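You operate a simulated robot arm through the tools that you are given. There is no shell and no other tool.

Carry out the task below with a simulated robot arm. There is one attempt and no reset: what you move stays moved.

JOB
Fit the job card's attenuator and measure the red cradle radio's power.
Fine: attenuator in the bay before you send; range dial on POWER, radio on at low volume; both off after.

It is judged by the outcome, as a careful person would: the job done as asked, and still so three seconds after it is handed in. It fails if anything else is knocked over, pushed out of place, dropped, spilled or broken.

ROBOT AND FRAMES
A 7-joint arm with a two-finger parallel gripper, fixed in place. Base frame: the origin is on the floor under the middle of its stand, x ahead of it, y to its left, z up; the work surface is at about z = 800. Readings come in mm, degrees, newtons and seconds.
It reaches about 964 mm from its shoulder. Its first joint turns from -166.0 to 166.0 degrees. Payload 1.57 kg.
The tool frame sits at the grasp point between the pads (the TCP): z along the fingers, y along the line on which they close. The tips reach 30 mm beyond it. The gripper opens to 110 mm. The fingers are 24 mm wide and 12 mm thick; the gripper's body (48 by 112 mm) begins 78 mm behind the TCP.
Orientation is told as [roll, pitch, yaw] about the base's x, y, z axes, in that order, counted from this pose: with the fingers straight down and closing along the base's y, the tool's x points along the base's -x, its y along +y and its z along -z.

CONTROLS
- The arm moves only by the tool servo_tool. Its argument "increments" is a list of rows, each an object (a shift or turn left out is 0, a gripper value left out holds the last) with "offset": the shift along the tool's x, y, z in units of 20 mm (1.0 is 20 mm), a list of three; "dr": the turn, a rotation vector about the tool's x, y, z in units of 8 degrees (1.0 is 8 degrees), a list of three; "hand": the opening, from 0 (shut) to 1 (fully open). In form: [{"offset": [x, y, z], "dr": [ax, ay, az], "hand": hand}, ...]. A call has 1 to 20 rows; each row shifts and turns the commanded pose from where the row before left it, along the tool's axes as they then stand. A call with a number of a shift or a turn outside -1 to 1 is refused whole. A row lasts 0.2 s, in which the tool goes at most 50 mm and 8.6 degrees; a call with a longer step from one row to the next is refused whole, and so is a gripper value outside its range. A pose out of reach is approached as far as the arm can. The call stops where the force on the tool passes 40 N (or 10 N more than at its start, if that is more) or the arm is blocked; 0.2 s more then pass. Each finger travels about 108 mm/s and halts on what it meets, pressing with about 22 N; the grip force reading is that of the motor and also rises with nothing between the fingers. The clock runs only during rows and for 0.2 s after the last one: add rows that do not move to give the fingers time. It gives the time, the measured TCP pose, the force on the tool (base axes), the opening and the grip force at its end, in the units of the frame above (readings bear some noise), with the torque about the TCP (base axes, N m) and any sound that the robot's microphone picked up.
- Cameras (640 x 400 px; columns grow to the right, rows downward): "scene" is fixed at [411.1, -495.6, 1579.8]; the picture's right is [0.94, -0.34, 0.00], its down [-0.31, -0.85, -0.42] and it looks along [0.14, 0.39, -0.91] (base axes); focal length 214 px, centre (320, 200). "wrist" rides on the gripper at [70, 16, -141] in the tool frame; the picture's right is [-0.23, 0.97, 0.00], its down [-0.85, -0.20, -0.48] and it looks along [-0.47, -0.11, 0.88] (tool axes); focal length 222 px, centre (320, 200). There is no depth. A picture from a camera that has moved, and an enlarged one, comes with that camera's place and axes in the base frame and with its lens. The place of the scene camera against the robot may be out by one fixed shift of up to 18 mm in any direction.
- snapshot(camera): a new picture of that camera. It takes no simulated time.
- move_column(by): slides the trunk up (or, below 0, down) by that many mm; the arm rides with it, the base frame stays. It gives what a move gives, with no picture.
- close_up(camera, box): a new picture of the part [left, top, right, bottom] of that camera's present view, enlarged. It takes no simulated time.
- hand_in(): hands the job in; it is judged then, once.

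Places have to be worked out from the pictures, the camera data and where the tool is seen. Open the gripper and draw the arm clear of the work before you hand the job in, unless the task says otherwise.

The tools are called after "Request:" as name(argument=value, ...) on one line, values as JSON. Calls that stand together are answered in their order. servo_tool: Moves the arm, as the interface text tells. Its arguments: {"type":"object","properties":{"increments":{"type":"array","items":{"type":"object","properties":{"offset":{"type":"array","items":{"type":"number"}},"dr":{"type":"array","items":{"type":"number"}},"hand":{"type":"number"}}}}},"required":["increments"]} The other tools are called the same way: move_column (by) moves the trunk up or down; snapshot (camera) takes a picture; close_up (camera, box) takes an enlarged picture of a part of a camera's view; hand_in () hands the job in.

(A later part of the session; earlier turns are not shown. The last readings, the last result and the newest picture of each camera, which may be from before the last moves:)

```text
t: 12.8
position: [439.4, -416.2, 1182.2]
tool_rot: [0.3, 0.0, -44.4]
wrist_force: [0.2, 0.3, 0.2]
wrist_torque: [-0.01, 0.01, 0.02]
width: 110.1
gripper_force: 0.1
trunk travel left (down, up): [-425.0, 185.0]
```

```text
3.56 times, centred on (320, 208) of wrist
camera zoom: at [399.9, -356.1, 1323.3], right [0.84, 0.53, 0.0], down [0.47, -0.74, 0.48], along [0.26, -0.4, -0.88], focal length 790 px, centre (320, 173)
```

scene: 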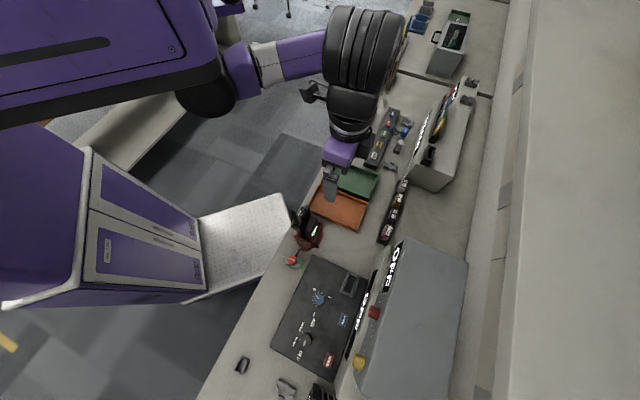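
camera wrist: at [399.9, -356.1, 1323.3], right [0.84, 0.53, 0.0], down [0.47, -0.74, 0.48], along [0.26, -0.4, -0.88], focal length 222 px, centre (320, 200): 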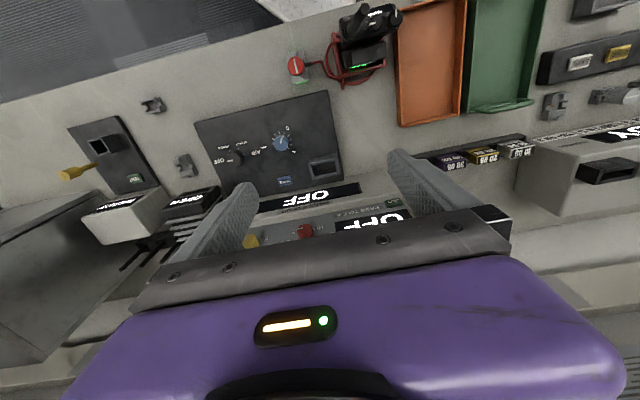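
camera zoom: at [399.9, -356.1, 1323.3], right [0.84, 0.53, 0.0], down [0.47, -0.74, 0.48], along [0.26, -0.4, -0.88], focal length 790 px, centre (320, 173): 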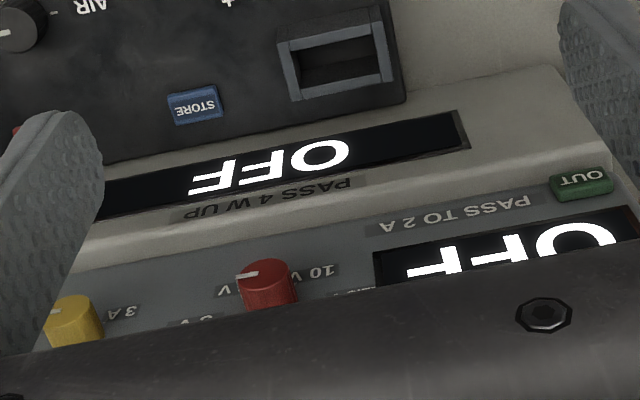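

The bay is an open-topped frame at the panel's far-left corner, and the dial is at OFF. I'll take strong zooms here on the dial, bay and 20 DB block for locating them.

Request:
close_up(camera="wrist", box=[210, 135, 260, 175])

Request:
close_up(camera="wrist", box=[300, 145, 360, 190])

Request:
close_up(camera="wrist", box=[455, 135, 515, 180])

Request:
close_up(camera="wrist", box=[335, 0, 405, 45])

Request:
close_up(camera="scene", box=[330, 265, 370, 300])

Request:
close_up(camera="scene", box=[375, 175, 415, 245])

Request:
close_up(camera="scene", box=[290, 195, 330, 245])

```text
10.00 times, centred on (235, 155) of wrist
camera zoom: at [399.9, -356.1, 1323.3], right [0.84, 0.53, 0.0], down [0.47, -0.74, 0.48], along [0.26, -0.4, -0.88], focal length 2221 px, centre (1170, 650)
```

zoom: 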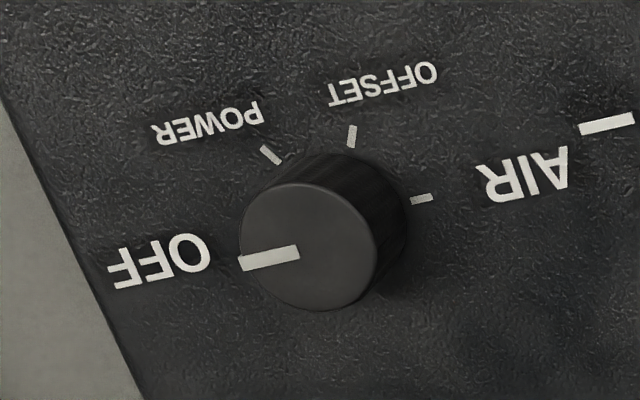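

```text
8.89 times, centred on (330, 168) of wrist
camera zoom: at [399.9, -356.1, 1323.3], right [0.84, 0.53, 0.0], down [0.47, -0.74, 0.48], along [0.26, -0.4, -0.88], focal length 1974 px, centre (231, 489)
```

zoom: 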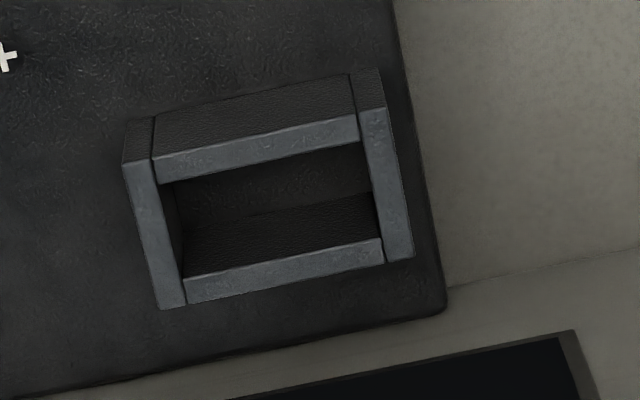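

```text
8.89 times, centred on (485, 158) of wrist
camera zoom: at [399.9, -356.1, 1323.3], right [0.84, 0.53, 0.0], down [0.47, -0.74, 0.48], along [0.26, -0.4, -0.88], focal length 1974 px, centre (-1147, 578)
```

zoom: 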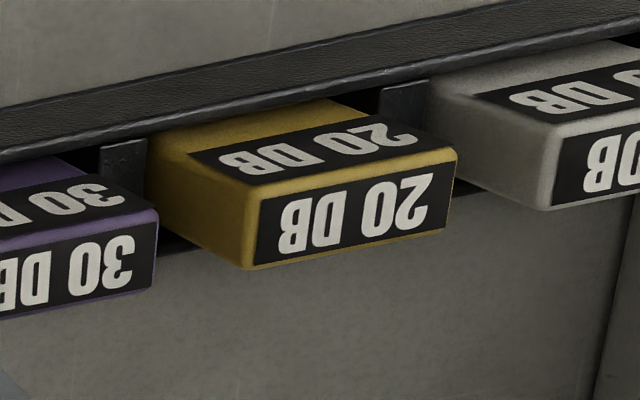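

```text
8.89 times, centred on (370, 22) of wrist
camera zoom: at [399.9, -356.1, 1323.3], right [0.84, 0.53, 0.0], down [0.47, -0.74, 0.48], along [0.26, -0.4, -0.88], focal length 1974 px, centre (-124, 1778)
```

zoom: 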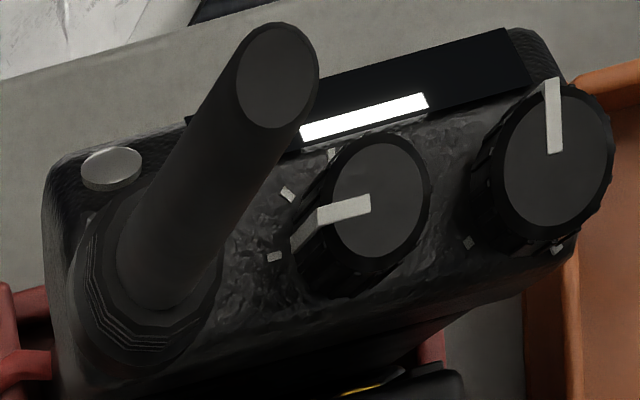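

```text
11.43 times, centred on (350, 282) of scene
camera zoom: at [411.1, -495.6, 1579.8], right [0.94, -0.34, 0.0], down [-0.31, -0.85, -0.42], along [0.14, 0.39, -0.91], focal length 2451 px, centre (-23, -743)
```

zoom: 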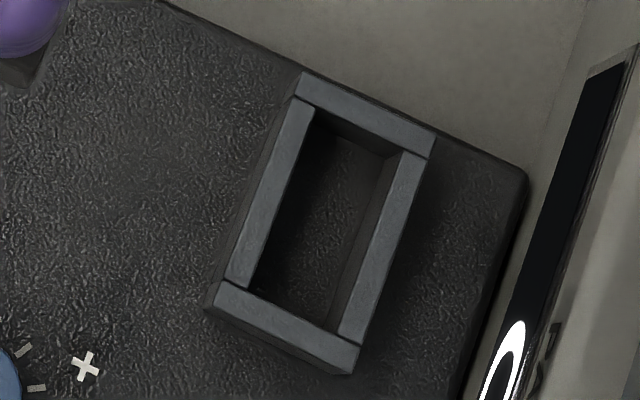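

```text
5.71 times, centred on (395, 210) of scene
camera zoom: at [411.1, -495.6, 1579.8], right [0.94, -0.34, 0.0], down [-0.31, -0.85, -0.42], along [0.14, 0.39, -0.91], focal length 1226 px, centre (-109, 143)
```

zoom: 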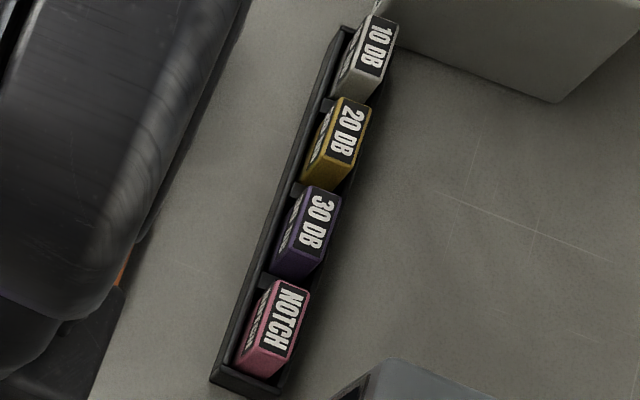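

```text
8.00 times, centred on (310, 220) of scene
camera zoom: at [411.1, -495.6, 1579.8], right [0.94, -0.34, 0.0], down [-0.31, -0.85, -0.42], along [0.14, 0.39, -0.91], focal length 1716 px, centre (400, 40)
```

zoom: 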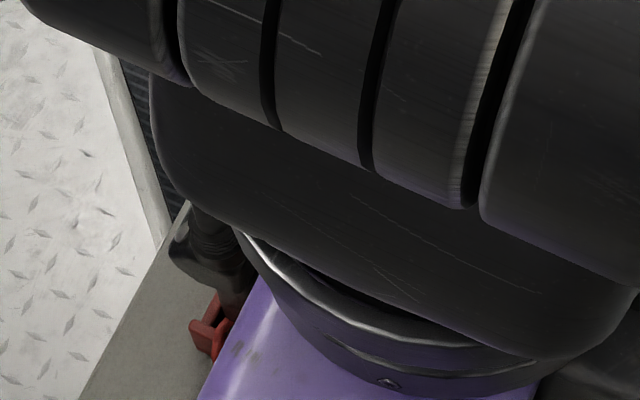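

I've triangulated the dial top at about (322,-597,840) and the 20 DB block top near (789,-292,~860). I'll zoom in on the rack from the scene camera for sizes and gaps.

Request:
close_up(camera="scene", box=[384, 188, 404, 212])

Request:
close_up(camera="scene", box=[376, 202, 408, 222])

Request:
close_up(camera="wrist", box=[430, 130, 535, 180])

```text
16.00 times, centred on (394, 200) of scene
camera zoom: at [411.1, -495.6, 1579.8], right [0.94, -0.34, 0.0], down [-0.31, -0.85, -0.42], along [0.14, 0.39, -0.91], focal length 3432 px, centre (-864, 200)
```

zoom: 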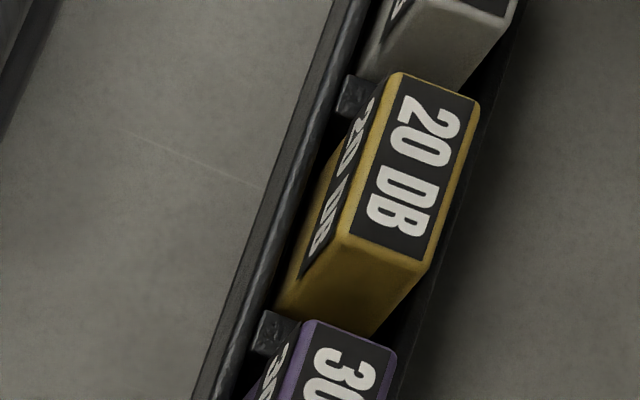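

```text
16.00 times, centred on (392, 212) of scene
camera zoom: at [411.1, -495.6, 1579.8], right [0.94, -0.34, 0.0], down [-0.31, -0.85, -0.42], along [0.14, 0.39, -0.91], focal length 3432 px, centre (-832, 8)
```

zoom: 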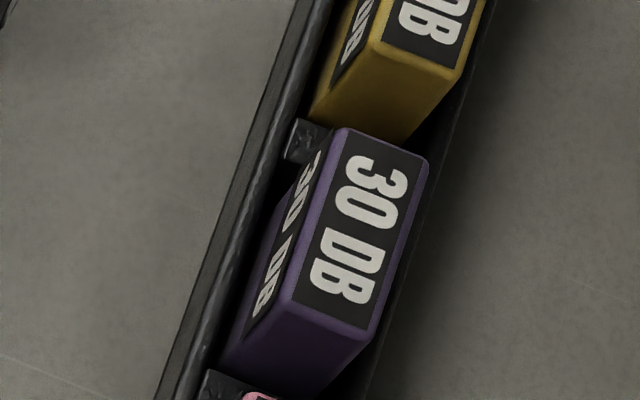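

```text
6.10 times, centred on (482, 155) of wrist
camera zoom: at [399.9, -356.1, 1323.3], right [0.84, 0.53, 0.0], down [0.47, -0.74, 0.48], along [0.26, -0.4, -0.88], focal length 1354 px, centre (-670, 474)
```

zoom: 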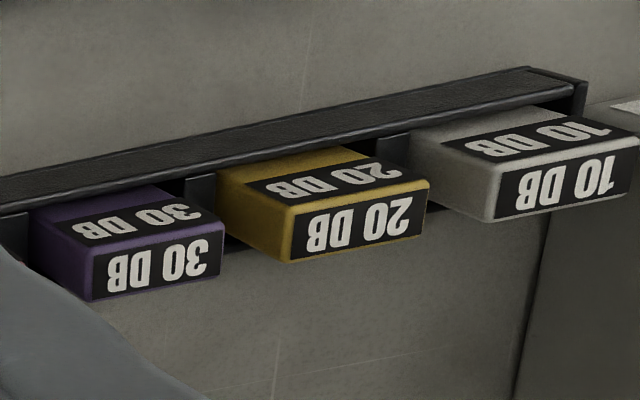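

The 20 DB block is about 46 × 19 mm in plan, with roughly 21 mm gaps to its neighbours, and the bay opening is about 51 × 27 mm, so gripping across its length at the present yaw works. I'll move above the rack while descending to about z=1050 and look again.

Request:
servo_tool(increments=[{"offset": [-0.45, 0.98, 0.3]}, {"offset": [-0.45, 0.98, 0.3]}, {"offset": [-0.45, 0.98, 0.3]}, {"offset": [-0.45, 0.98, 0.3]}, {"offset": [-0.45, 0.98, 0.3]}, {"offset": [-0.45, 0.98, 0.3]}, {"offset": [-0.45, 0.98, 0.3]}, {"offset": [-0.45, 0.98, 0.3]}, {"offset": [-0.45, 0.98, 0.3]}, {"offset": [-0.45, 0.98, 0.3]}, {"offset": [-0.45, 0.98, 0.3]}, {"offset": [-0.45, 0.98, 0.3]}, {}])

Request:
snapshot(camera="wrist")

Request:
snapshot(camera="scene")

```text
t: 15.6
position: [682.7, -324.8, 1112.1]
tool_rot: [0.3, 0.1, -44.5]
wrist_force: [0.6, -0.6, 0.2]
wrist_torque: [-0.01, -0.02, -0.01]
width: 110.2
gripper_force: 0.0
trunk travel left (down, up): [-425.0, 185.0]
```

```text
taken
camera wrist: at [643.8, -264.7, 1252.7], right [0.85, 0.53, 0.0], down [0.47, -0.74, 0.48], along [0.26, -0.4, -0.88], focal length 222 px, centre (320, 200)
```

wrist: 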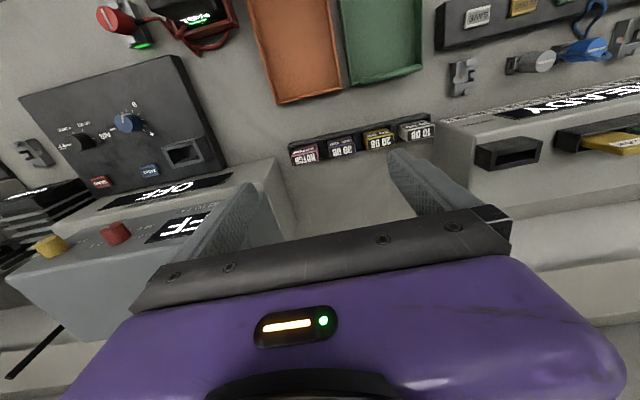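

```text
taken
```

scene: 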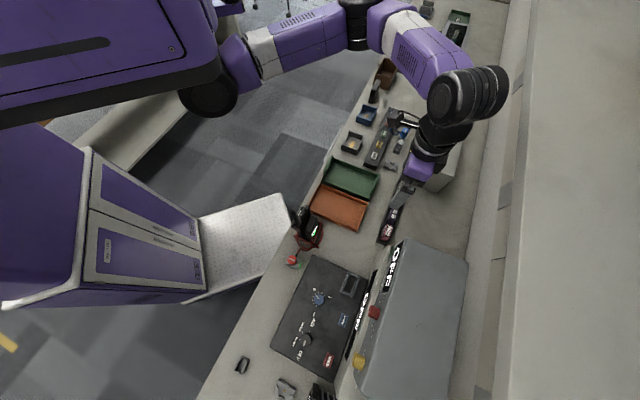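

The arm is clear. I'll zoom into the rack, bay, dial and radio from this second viewpoint to triangulate.

Request:
close_up(camera="wrist", box=[345, 110, 415, 165])

Request:
close_up(camera="wrist", box=[155, 130, 215, 175])

Request:
close_up(camera="wrist", box=[50, 105, 160, 190])

Request:
close_up(camera="wrist", box=[90, 0, 240, 60])

```text
7.27 times, centred on (380, 138) of wrist
camera zoom: at [643.8, -264.7, 1252.7], right [0.85, 0.53, 0.0], down [0.47, -0.74, 0.48], along [0.26, -0.4, -0.88], focal length 1615 px, centre (-116, 654)
```

zoom: 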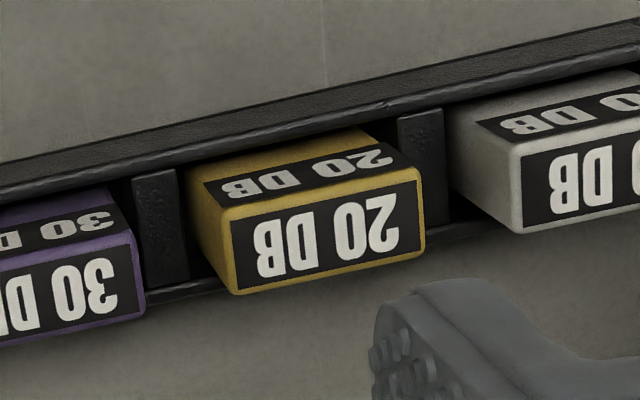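

```text
8.89 times, centred on (185, 152) of wrist
camera zoom: at [643.8, -264.7, 1252.7], right [0.85, 0.53, 0.0], down [0.47, -0.74, 0.48], along [0.26, -0.4, -0.88], focal length 1974 px, centre (1520, 622)
```

zoom: 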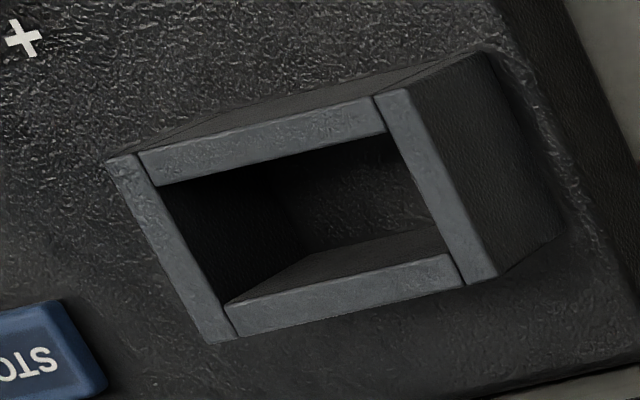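

```text
4.71 times, centred on (105, 148) of wrist
camera zoom: at [643.8, -264.7, 1252.7], right [0.85, 0.53, 0.0], down [0.47, -0.74, 0.48], along [0.26, -0.4, -0.88], focal length 1045 px, centre (1332, 447)
```

zoom: 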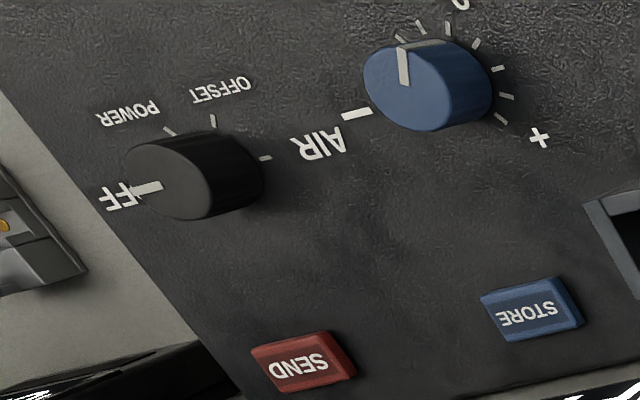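

```text
4.27 times, centred on (165, 30) of wrist
camera zoom: at [643.8, -264.7, 1252.7], right [0.85, 0.53, 0.0], down [0.47, -0.74, 0.48], along [0.26, -0.4, -0.88], focal length 948 px, centre (981, 925)
```

zoom: 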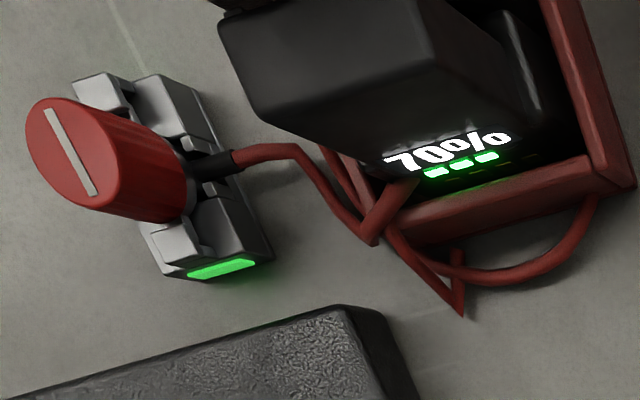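

Triangulation puts the 20 DB block's top centre at about (785.5, -291.7, 864) and the bay opening centre near (501, -498, 865). I'll move to above the block at z≈980 with the gripper narrowed to 56 mm.

Request:
servo_tool(increments=[{"offset": [-0.358, 0.683, 0.943], "hand": 0.51}, {"offset": [-0.358, 0.683, 0.943]}, {"offset": [-0.358, 0.683, 0.943]}, {"offset": [-0.358, 0.683, 0.943]}, {"offset": [-0.358, 0.683, 0.943]}, {"offset": [-0.358, 0.683, 0.943]}, {"offset": [-0.358, 0.683, 0.943]}, {}, {}])

Request:
snapshot(camera="wrist")

Request:
close_up(camera="scene", box=[340, 130, 480, 250])

```text
t: 17.6
position: [787.2, -290.2, 978.2]
tool_rot: [0.2, 0.1, -44.4]
wrist_force: [-0.3, 0.0, 0.6]
wrist_torque: [-0.02, 0.02, -0.02]
width: 56.2
gripper_force: 0.0
trunk travel left (down, up): [-425.0, 185.0]
```

```text
taken
camera wrist: at [747.8, -229.6, 1119.1], right [0.85, 0.53, 0.0], down [0.47, -0.74, 0.48], along [0.26, -0.4, -0.88], focal length 222 px, centre (320, 200)
```

wrist: 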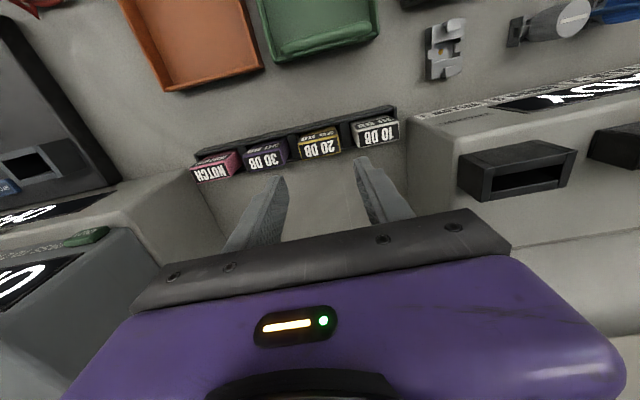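

```text
3.33 times, centred on (410, 190) of scene
camera zoom: at [411.1, -495.6, 1579.8], right [0.94, -0.34, 0.0], down [-0.31, -0.85, -0.42], along [0.14, 0.39, -0.91], focal length 715 px, centre (20, 233)
```

zoom: 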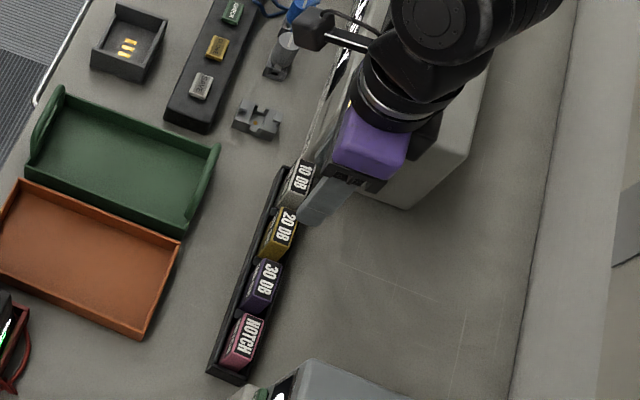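

The block is visible between the fingertips' line of sight; I'll zoom on it for a refined fix.

Request:
close_up(camera="wrist", box=[280, 115, 360, 170])

Request:
close_up(camera="wrist", box=[180, 90, 420, 250])

```text
7.27 times, centred on (320, 142) of wrist
camera zoom: at [747.8, -229.6, 1119.1], right [0.85, 0.53, 0.0], down [0.47, -0.74, 0.48], along [0.26, -0.4, -0.88], focal length 1615 px, centre (320, 618)
```

zoom: 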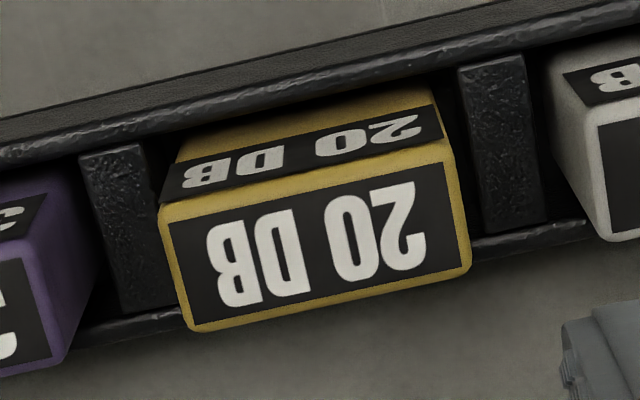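

```text
2.50 times, centred on (300, 170) of wrist
camera zoom: at [747.8, -229.6, 1119.1], right [0.85, 0.53, 0.0], down [0.47, -0.74, 0.48], along [0.26, -0.4, -0.88], focal length 555 px, centre (370, 275)
```

zoom: 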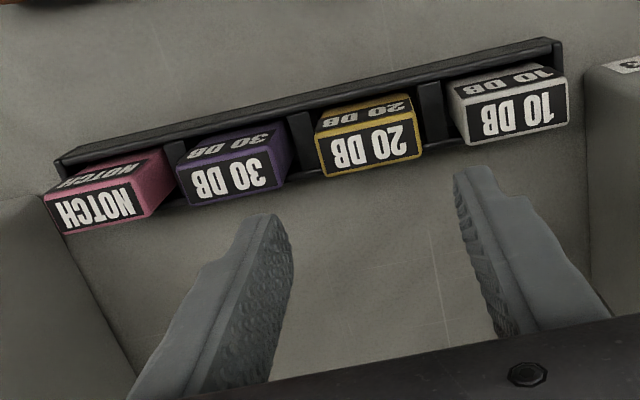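

The block's top is at z≈865, aligned with the tool's yaw, and about 1 mm from the TCP axis. I'll descend to about z=902 (tips just above the block) and recheck.

Request:
servo_tool(increments=[{"offset": [0.055, -0.06, 0.8]}, {"offset": [0, 0, 0.8]}, {"offset": [0, 0, 0.8]}, {"offset": [0, 0, 0.8]}, {"offset": [0, 0, 0.6]}, {}, {}])

Request:
snapshot(camera="wrist")

Request:
close_up(camera="scene", box=[375, 170, 425, 220])

```text
t: 19.1
position: [784.4, -288.8, 903.1]
tool_rot: [0.3, 0.0, -44.5]
wrist_force: [-0.5, 0.0, -0.7]
wrist_torque: [0.02, 0.02, 0.03]
width: 56.0
gripper_force: 0.1
trunk travel left (down, up): [-425.0, 185.0]
```

```text
taken
camera wrist: at [744.8, -228.4, 1044.2], right [0.84, 0.53, 0.0], down [0.47, -0.74, 0.48], along [0.26, -0.4, -0.88], focal length 222 px, centre (320, 200)
```

wrist: 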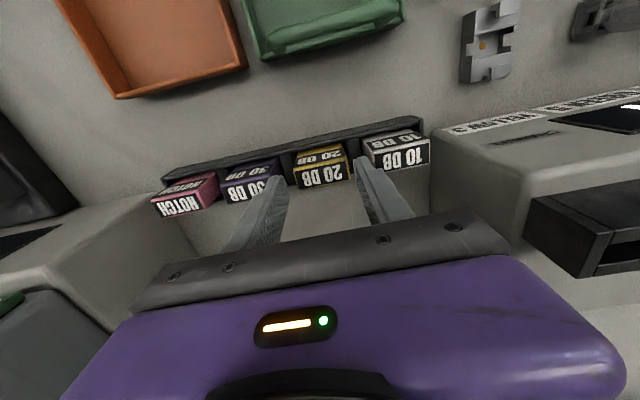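

```text
8.00 times, centred on (400, 195) of scene
camera zoom: at [411.1, -495.6, 1579.8], right [0.94, -0.34, 0.0], down [-0.31, -0.85, -0.42], along [0.14, 0.39, -0.91], focal length 1716 px, centre (-320, 240)
```

zoom: 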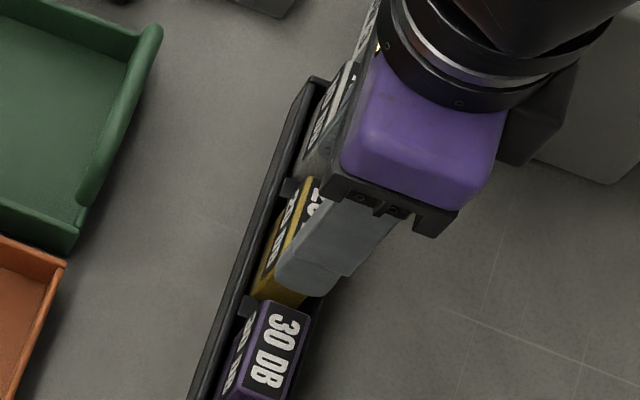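

Request:
close_up(camera="wrist", box=[250, 120, 400, 230])

```text
3.64 times, centred on (325, 175) of wrist
camera zoom: at [744.8, -228.4, 1044.2], right [0.84, 0.53, 0.0], down [0.47, -0.74, 0.48], along [0.26, -0.4, -0.88], focal length 808 px, centre (302, 291)
```

zoom: 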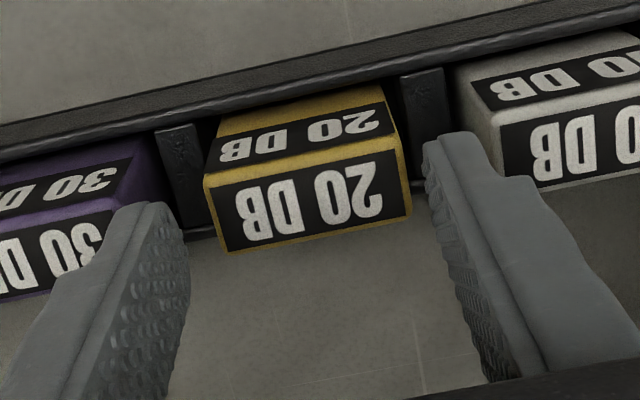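

The block sits between the open fingers with clearance on both sides. I'll descend to z≈872 (tips ~23 mm down its sides) and close on it.

Request:
servo_tool(increments=[{"offset": [-0.07, 0.02, 0.5]}, {"offset": [0, 0, 0.5]}, {"offset": [0, 0, 0.5]}, {}, {}])

Request:
close_up(camera="wrist", box=[250, 120, 400, 230])

Request:
close_up(camera="scene", box=[375, 170, 425, 220])

```text
t: 20.4
position: [786.4, -291.3, 872.5]
tool_rot: [0.3, 0.1, -44.4]
wrist_force: [0.0, -0.4, -0.1]
wrist_torque: [0.0, 0.01, 0.01]
width: 56.1
gripper_force: 0.0
trunk travel left (down, up): [-425.0, 185.0]
```

```text
3.64 times, centred on (325, 175) of wrist
camera zoom: at [746.9, -230.3, 1013.8], right [0.84, 0.53, 0.0], down [0.47, -0.74, 0.48], along [0.26, -0.4, -0.88], focal length 808 px, centre (302, 291)
```

zoom: 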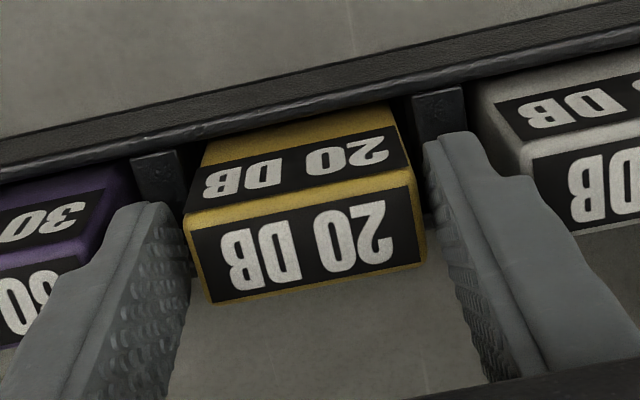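

```text
8.00 times, centred on (400, 195) of scene
camera zoom: at [411.1, -495.6, 1579.8], right [0.94, -0.34, 0.0], down [-0.31, -0.85, -0.42], along [0.14, 0.39, -0.91], focal length 1716 px, centre (-320, 240)
```

zoom: 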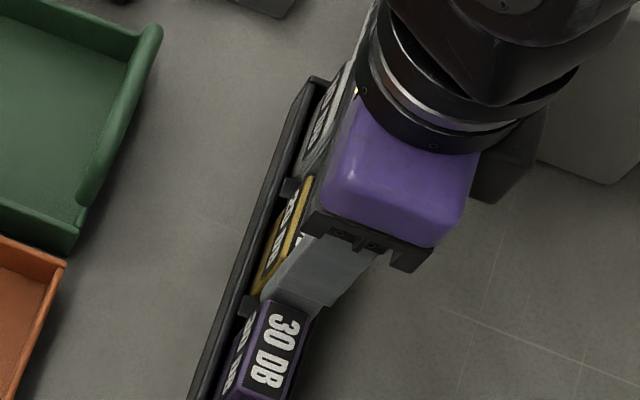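

Fingers straddle the 20 DB block without touching neighbours. I close the gripper with still rows.

Request:
servo_tool(increments=[{"hand": 0.3}, {}, {}, {}])

Request:
close_up(camera="wrist", box=[250, 120, 400, 230])

```text
t: 21.4
position: [785.8, -290.6, 871.3]
tool_rot: [0.2, 0.1, -44.6]
wrist_force: [-0.2, 0.4, -0.1]
wrist_torque: [0.0, 0.01, 0.01]
width: 47.6
gripper_force: 22.1
trunk travel left (down, up): [-425.0, 185.0]
```

```text
3.64 times, centred on (325, 175) of wrist
camera zoom: at [746.9, -230.3, 1013.9], right [0.84, 0.53, 0.0], down [0.47, -0.74, 0.48], along [0.26, -0.4, -0.88], focal length 808 px, centre (302, 291)
```

zoom: 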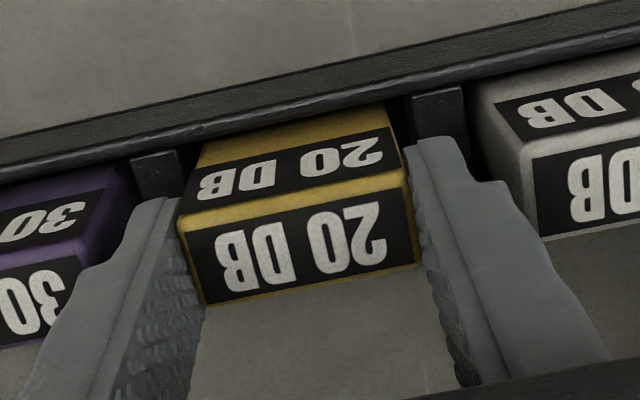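

The block is held (47.6 mm, 22 N). I'll lift it straight up slowly and check it comes free.

Request:
servo_tool(increments=[{"offset": [0, 0, -0.4]}, {"offset": [0, 0, -0.5]}, {"offset": [0, 0, -0.6]}, {"offset": [0, 0, -0.8]}, {"offset": [0, 0, -1]}, {"offset": [0, 0, -1]}, {"offset": [0, 0, -1]}, {"offset": [0, 0, -1]}, {}])

Request:
snapshot(camera="wrist")

Request:
close_up(camera="scene", box=[360, 150, 450, 240])

```text
t: 23.4
position: [783.8, -292.9, 999.2]
tool_rot: [0.3, 0.1, -44.5]
wrist_force: [-0.7, -0.2, -1.0]
wrist_torque: [0.0, 0.01, -0.01]
width: 47.3
gripper_force: 21.3
trunk travel left (down, up): [-425.0, 185.0]
```

```text
taken
camera wrist: at [745.0, -231.3, 1141.0], right [0.84, 0.53, 0.0], down [0.47, -0.74, 0.48], along [0.26, -0.4, -0.88], focal length 222 px, centre (320, 200)
```

wrist: 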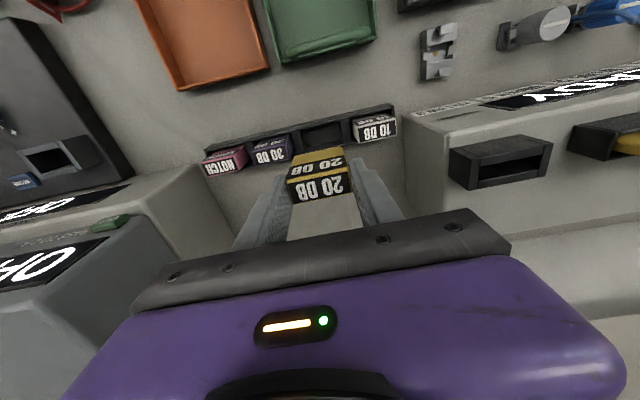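

```text
4.44 times, centred on (405, 195) of scene
camera zoom: at [411.1, -495.6, 1579.8], right [0.94, -0.34, 0.0], down [-0.31, -0.85, -0.42], along [0.14, 0.39, -0.91], focal length 953 px, centre (-58, 222)
```

zoom: 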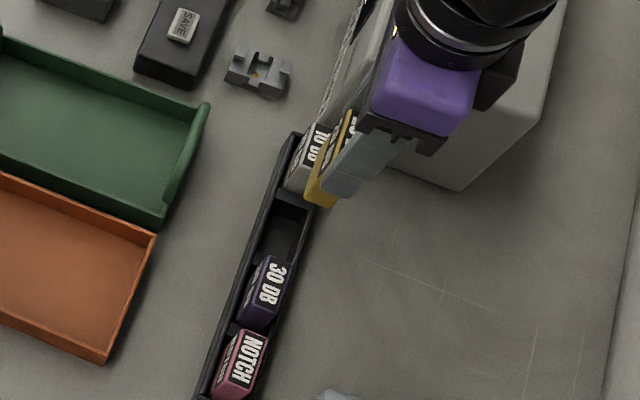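

The 20 DB block is out cleanly. I'll zoom on it in the hand to measure how far it hangs below the tips.

Request:
close_up(camera="wrist", box=[250, 120, 400, 230])

Request:
close_up(camera="scene", box=[385, 165, 425, 205])

Request:
close_up(camera="wrist", box=[0, 120, 120, 220])

```text
3.64 times, centred on (325, 175) of wrist
camera zoom: at [745.0, -231.3, 1141.0], right [0.84, 0.53, 0.0], down [0.47, -0.74, 0.48], along [0.26, -0.4, -0.88], focal length 808 px, centre (302, 291)
```

zoom: 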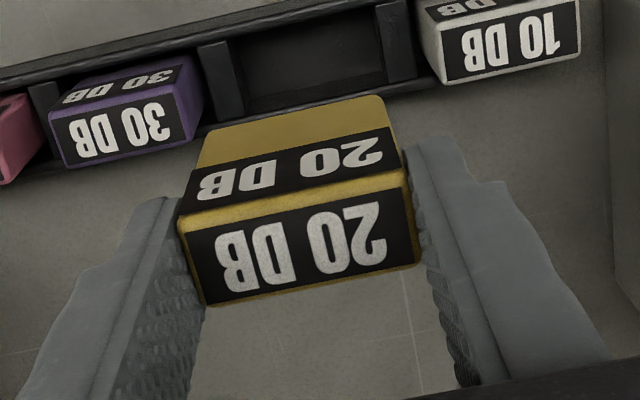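

```text
10.00 times, centred on (405, 185) of scene
camera zoom: at [411.1, -495.6, 1579.8], right [0.94, -0.34, 0.0], down [-0.31, -0.85, -0.42], along [0.14, 0.39, -0.91], focal length 2145 px, centre (-530, 350)
```

zoom: 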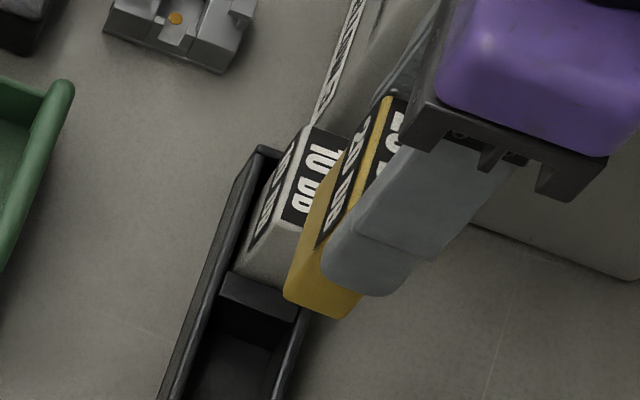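

```text
4.00 times, centred on (60, 170) of wrist
camera zoom: at [745.0, -231.3, 1141.0], right [0.84, 0.53, 0.0], down [0.47, -0.74, 0.48], along [0.26, -0.4, -0.88], focal length 888 px, centre (1360, 320)
```

zoom: 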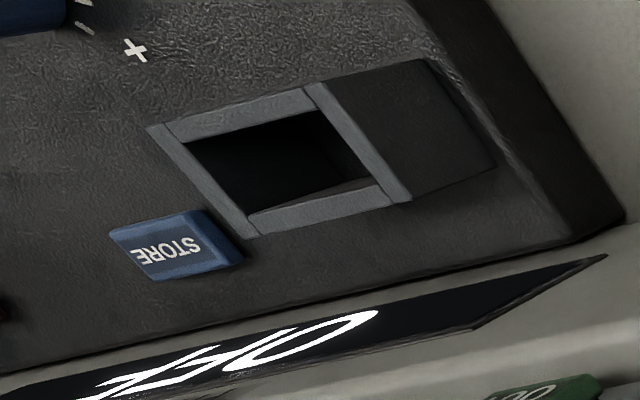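

The block is about 54 mm tall, so its bottom is about 61 mm below the TCP. I'll raise, back off toward the robot a little to clear the power supply, and carry it right toward the bay (centre ≈ (500, -498), rim z≈865).

Request:
servo_tool(increments=[{"offset": [0.7, 0, -1]}, {"offset": [0.7, 0, -1]}, {"offset": [0.7, 0, -1]}, {"offset": [0.7, 0, -1]}, {"offset": [0, -0.9, 0]}, {"offset": [0, -0.9, 0]}, {"offset": [0, -0.9, 0]}, {"offset": [0, -0.9, 0]}, {"offset": [0, -0.9, 0]}, {"offset": [0, -0.9, 0]}, {"offset": [0, -0.9, 0]}, {"offset": [0, -0.9, 0]}, {"offset": [0, -0.9, 0]}, {"offset": [0, -0.9, 0]}, {"offset": [0, -0.9, 0]}, {"offset": [0, -0.9, 0]}, {"offset": [0, -0.9, 0]}, {"offset": [0, -0.9, 0]}, {}])

Request:
snapshot(camera="wrist")

Request:
snapshot(camera="scene")

```text
t: 27.4
position: [568.3, -431.9, 1077.8]
tool_rot: [0.3, 0.1, -44.5]
wrist_force: [-0.5, 0.5, -1.0]
wrist_torque: [-0.01, 0.0, 0.01]
width: 47.2
gripper_force: 22.3
trunk travel left (down, up): [-425.0, 185.0]
```

```text
taken
camera wrist: at [529.4, -371.6, 1219.5], right [0.84, 0.54, 0.0], down [0.47, -0.74, 0.48], along [0.26, -0.4, -0.88], focal length 222 px, centre (320, 200)
```

wrist: 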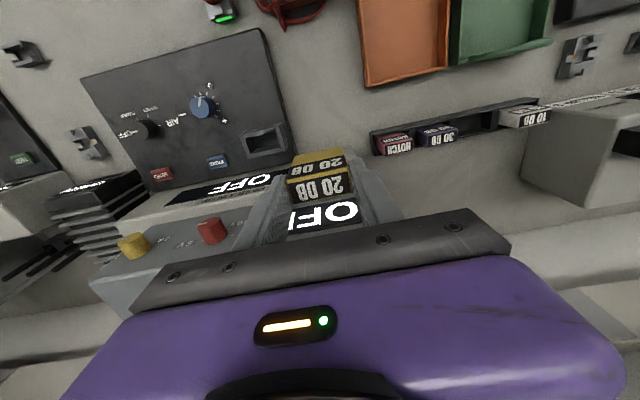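

```text
taken
```

scene: 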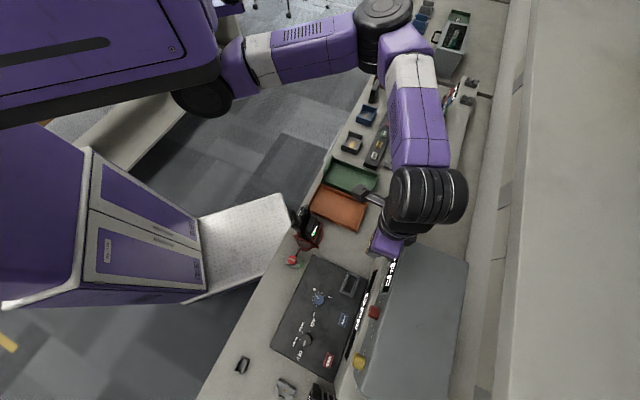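

Good. From here I zoom on the bay, dial, SEND button and radio top to refine positions.

Request:
close_up(camera="wrist", box=[235, 115, 300, 165])

Request:
close_up(camera="wrist", box=[110, 100, 170, 155])

Request:
close_up(camera="wrist", box=[140, 150, 240, 200])

Request:
close_up(camera="wrist", box=[190, 0, 330, 30])

```text
8.00 times, centred on (268, 140) of wrist
camera zoom: at [529.4, -371.6, 1219.5], right [0.84, 0.54, 0.0], down [0.47, -0.74, 0.48], along [0.26, -0.4, -0.88], focal length 1777 px, centre (740, 680)
```

zoom: 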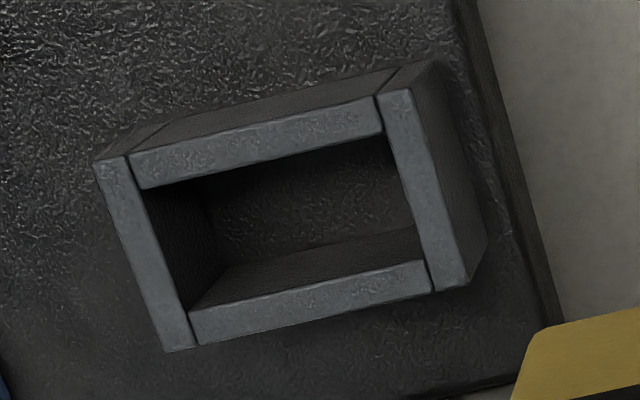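

```text
7.27 times, centred on (140, 128) of wrist
camera zoom: at [529.4, -371.6, 1219.5], right [0.84, 0.54, 0.0], down [0.47, -0.74, 0.48], along [0.26, -0.4, -0.88], focal length 1615 px, centre (1629, 727)
```

zoom: 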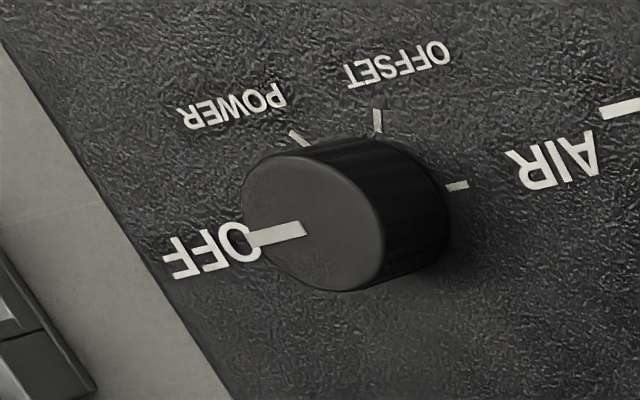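

```text
6.40 times, centred on (190, 175) of wrist
camera zoom: at [529.4, -371.6, 1219.5], right [0.84, 0.54, 0.0], down [0.47, -0.74, 0.48], along [0.26, -0.4, -0.88], focal length 1422 px, centre (1152, 360)
```

zoom: 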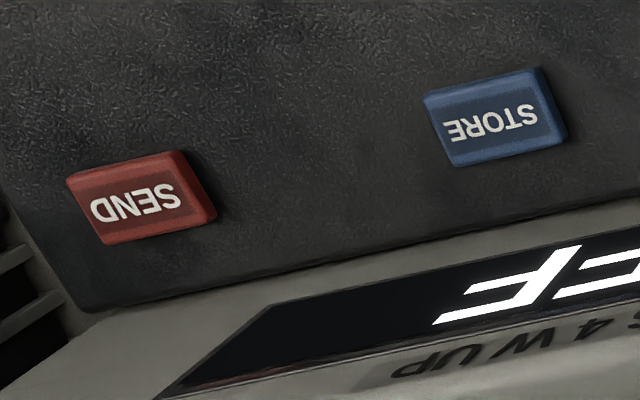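

```text
4.57 times, centred on (260, 15) of wrist
camera zoom: at [529.4, -371.6, 1219.5], right [0.84, 0.54, 0.0], down [0.47, -0.74, 0.48], along [0.26, -0.4, -0.88], focal length 1015 px, centre (594, 1046)
```

zoom: 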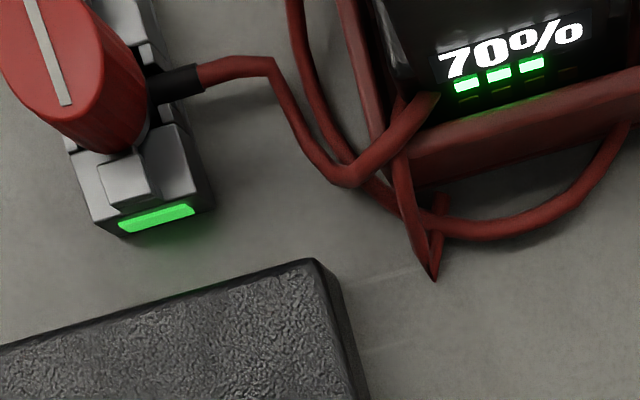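

Bay centre refined to about (501,-497.5, rim 864.5), opening about 51 × 25 mm, turned about 1° from the tool; dial top is at (324,-589,855) and SEND at (367,-657,842). I'll move over the bay, trim the yaw, and lower to z≈950.

Request:
servo_tool(increments=[{"offset": [0, -0.94, 0], "dr": [0, 0, 0.1]}, {"offset": [0, -0.94, 0]}, {"offset": [0, -0.94, 0]}, {"offset": [0, -0.94, 0]}, {"offset": [0, -0.94, 0]}, {"offset": [0, 0, 1]}, {"offset": [0, 0, 1]}, {"offset": [0, 0, 1]}, {"offset": [0, 0, 1]}, {"offset": [0, 0, 1]}, {"offset": [0, 0, 1]}, {"offset": [0, 0, 0.4]}, {}, {}])

Request:
snapshot(camera="wrist")

Request:
close_up(camera="wrist", box=[250, 120, 400, 230])

Request:
close_up(camera="scene", box=[320, 245, 390, 305])

```text
t: 30.4
position: [502.3, -497.9, 947.0]
tool_rot: [0.4, 0.0, -45.3]
wrist_force: [-0.4, 0.9, -1.4]
wrist_torque: [-0.01, 0.02, 0.01]
width: 47.4
gripper_force: 21.8
trunk travel left (down, up): [-425.0, 185.0]
```

```text
taken
camera wrist: at [463.3, -436.3, 1089.6], right [0.85, 0.52, 0.0], down [0.46, -0.75, 0.48], along [0.25, -0.4, -0.88], focal length 222 px, centre (320, 200)
```

wrist: 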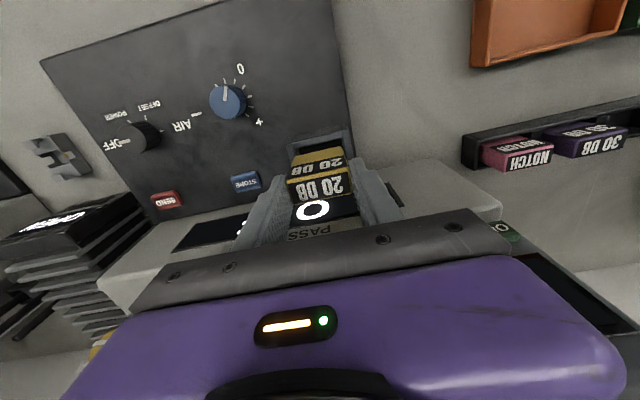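

```text
3.64 times, centred on (325, 175) of wrist
camera zoom: at [463.3, -436.3, 1089.6], right [0.85, 0.52, 0.0], down [0.46, -0.75, 0.48], along [0.25, -0.4, -0.88], focal length 808 px, centre (302, 291)
```

zoom: 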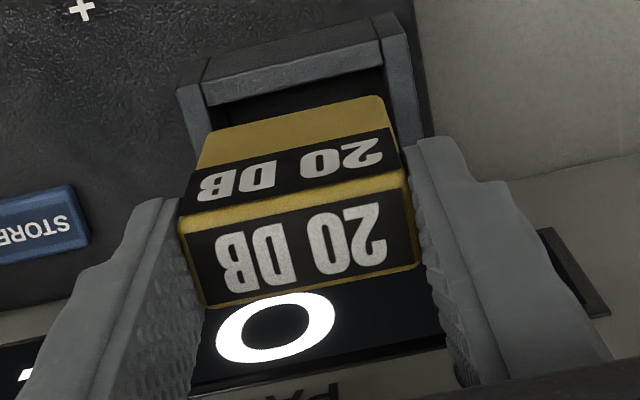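

```text
6.67 times, centred on (355, 275) of scene
camera zoom: at [411.1, -495.6, 1579.8], right [0.94, -0.34, 0.0], down [-0.31, -0.85, -0.42], along [0.14, 0.39, -0.91], focal length 1430 px, centre (87, -300)
```

zoom: 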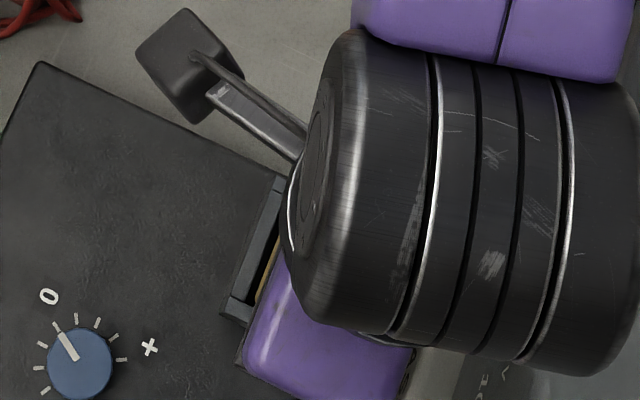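

I'll zoom tightly to compare the block's lower edge with the bay frame in the same picture.

Request:
close_up(camera="wrist", box=[285, 115, 365, 170])

```text
7.27 times, centred on (325, 142) of wrist
camera zoom: at [463.3, -436.3, 1089.6], right [0.85, 0.52, 0.0], down [0.46, -0.75, 0.48], along [0.25, -0.4, -0.88], focal length 1615 px, centre (284, 618)
```

zoom: 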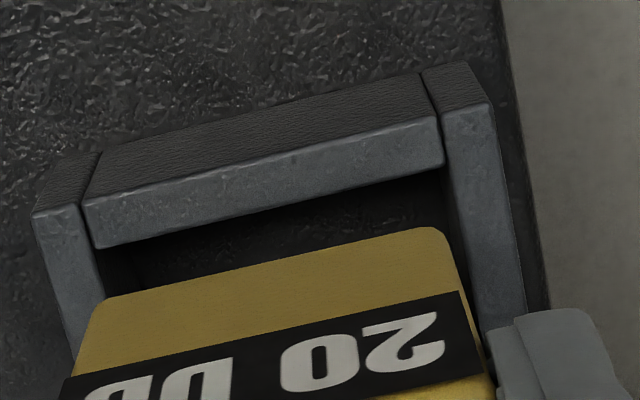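

Alignment is within about 0.5 mm. I'll apply a small correction and lower so the block bottom just enters the frame (TCP z≈920), then check.

Request:
servo_tool(increments=[{"offset": [-0.03, 0.017, 0.4]}, {"offset": [0, 0, 0.4]}, {"offset": [0, 0, 0.3]}, {"offset": [0, 0, 0.25]}, {}, {}])

Request:
close_up(camera="wrist", box=[275, 115, 375, 180])

Request:
close_up(camera="scene", box=[330, 260, 370, 300])

```text
t: 31.8
position: [501.6, -497.8, 922.0]
tool_rot: [0.4, 0.0, -45.3]
wrist_force: [-0.4, -0.5, -1.5]
wrist_torque: [0.0, 0.0, 0.0]
width: 47.5
gripper_force: 22.0
trunk travel left (down, up): [-425.0, 185.0]
```

```text
6.15 times, centred on (325, 148) of wrist
camera zoom: at [463.9, -436.9, 1063.3], right [0.85, 0.52, 0.0], down [0.46, -0.75, 0.48], along [0.25, -0.4, -0.88], focal length 1367 px, centre (289, 523)
```

zoom: 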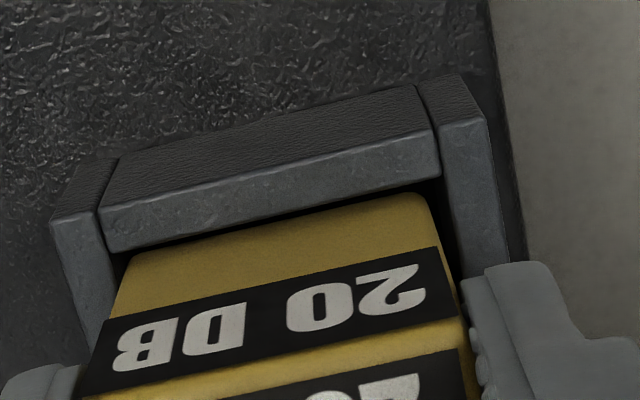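

```text
10.00 times, centred on (350, 280) of scene
camera zoom: at [411.1, -495.6, 1579.8], right [0.94, -0.34, 0.0], down [-0.31, -0.85, -0.42], along [0.14, 0.39, -0.91], focal length 2145 px, centre (20, -600)
```

zoom: 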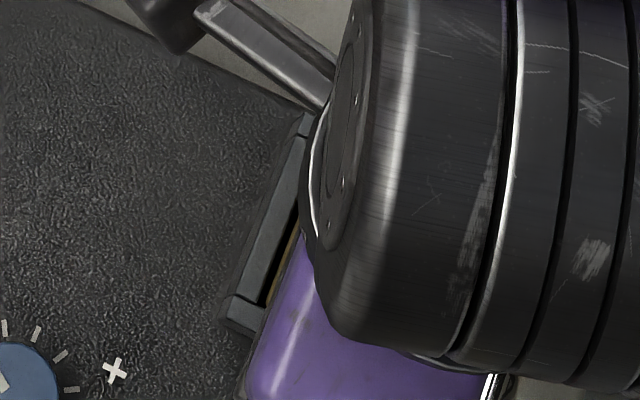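

The block bottom is inside the frame outline with gaps all round. I continue down gently with a 0.4 mm sideways trim.

Request:
servo_tool(increments=[{"offset": [0, -0.02, 0.25]}, {"offset": [0, 0, 0.25]}, {"offset": [0, 0, 0.2]}, {"offset": [0, 0, 0.1]}, {}, {}])

Request:
close_up(camera="wrist", box=[265, 115, 385, 200])

```text
t: 33.1
position: [501.7, -497.3, 906.6]
tool_rot: [0.2, 0.2, -45.3]
wrist_force: [2.0, 0.8, 0.1]
wrist_torque: [0.06, -0.07, 0.01]
width: 47.5
gripper_force: 22.0
trunk travel left (down, up): [-425.0, 185.0]
```

```text
4.71 times, centred on (325, 158) of wrist
camera zoom: at [463.8, -437.2, 1047.5], right [0.85, 0.52, 0.0], down [0.46, -0.75, 0.48], along [0.25, -0.4, -0.88], focal length 1045 px, centre (296, 400)
```

zoom: 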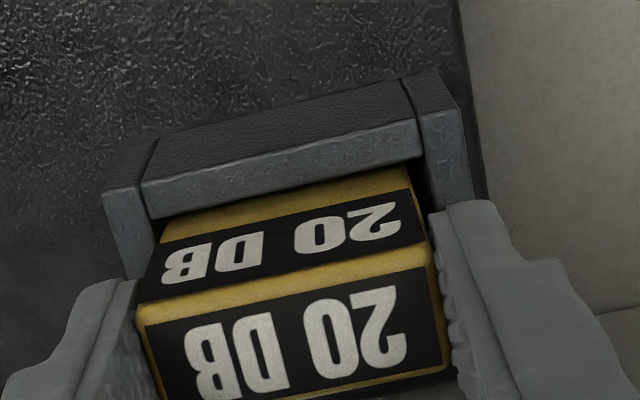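

There is a very light side touch (2 N toward +l), so I shift 0.3 mm to +l and keep lowering.

Request:
servo_tool(increments=[{"offset": [-0.01, 0.018, 0.1]}, {"offset": [0, 0, 0.15]}, {"offset": [0, 0, 0.1]}, {}, {}])

Request:
close_up(camera="wrist", box=[265, 115, 385, 200])

```text
t: 34.4
position: [502.7, -497.8, 899.1]
tool_rot: [0.4, 0.2, -45.4]
wrist_force: [-4.2, 4.9, 0.0]
wrist_torque: [0.2, 0.13, 0.15]
width: 47.5
gripper_force: 21.7
trunk travel left (down, up): [-425.0, 185.0]
```

```text
4.71 times, centred on (325, 158) of wrist
camera zoom: at [464.2, -437.4, 1040.4], right [0.85, 0.52, 0.0], down [0.46, -0.75, 0.47], along [0.25, -0.4, -0.88], focal length 1045 px, centre (296, 400)
```

zoom: 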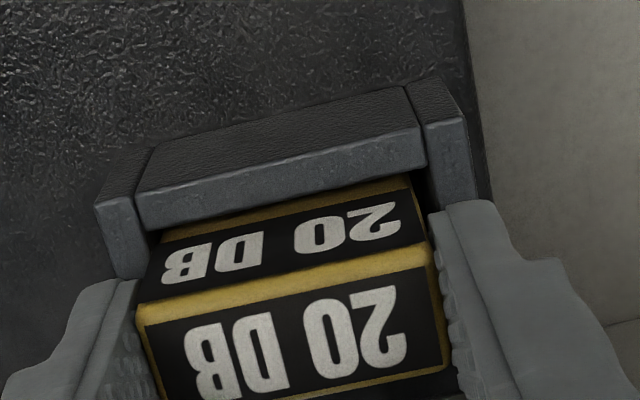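

Now the far wall pushes back with about 6 N along -n, so I shift 1 mm toward the robot and check the force before lowering more.

Request:
servo_tool(increments=[{"offset": [0.05, 0, 0]}, {}, {}])

```text
t: 35.1
position: [502.3, -497.8, 899.1]
tool_rot: [0.4, 0.0, -45.2]
wrist_force: [-0.1, 0.5, -1.5]
wrist_torque: [0.01, 0.01, 0.02]
width: 47.1
gripper_force: 22.3
trunk travel left (down, up): [-425.0, 185.0]
```

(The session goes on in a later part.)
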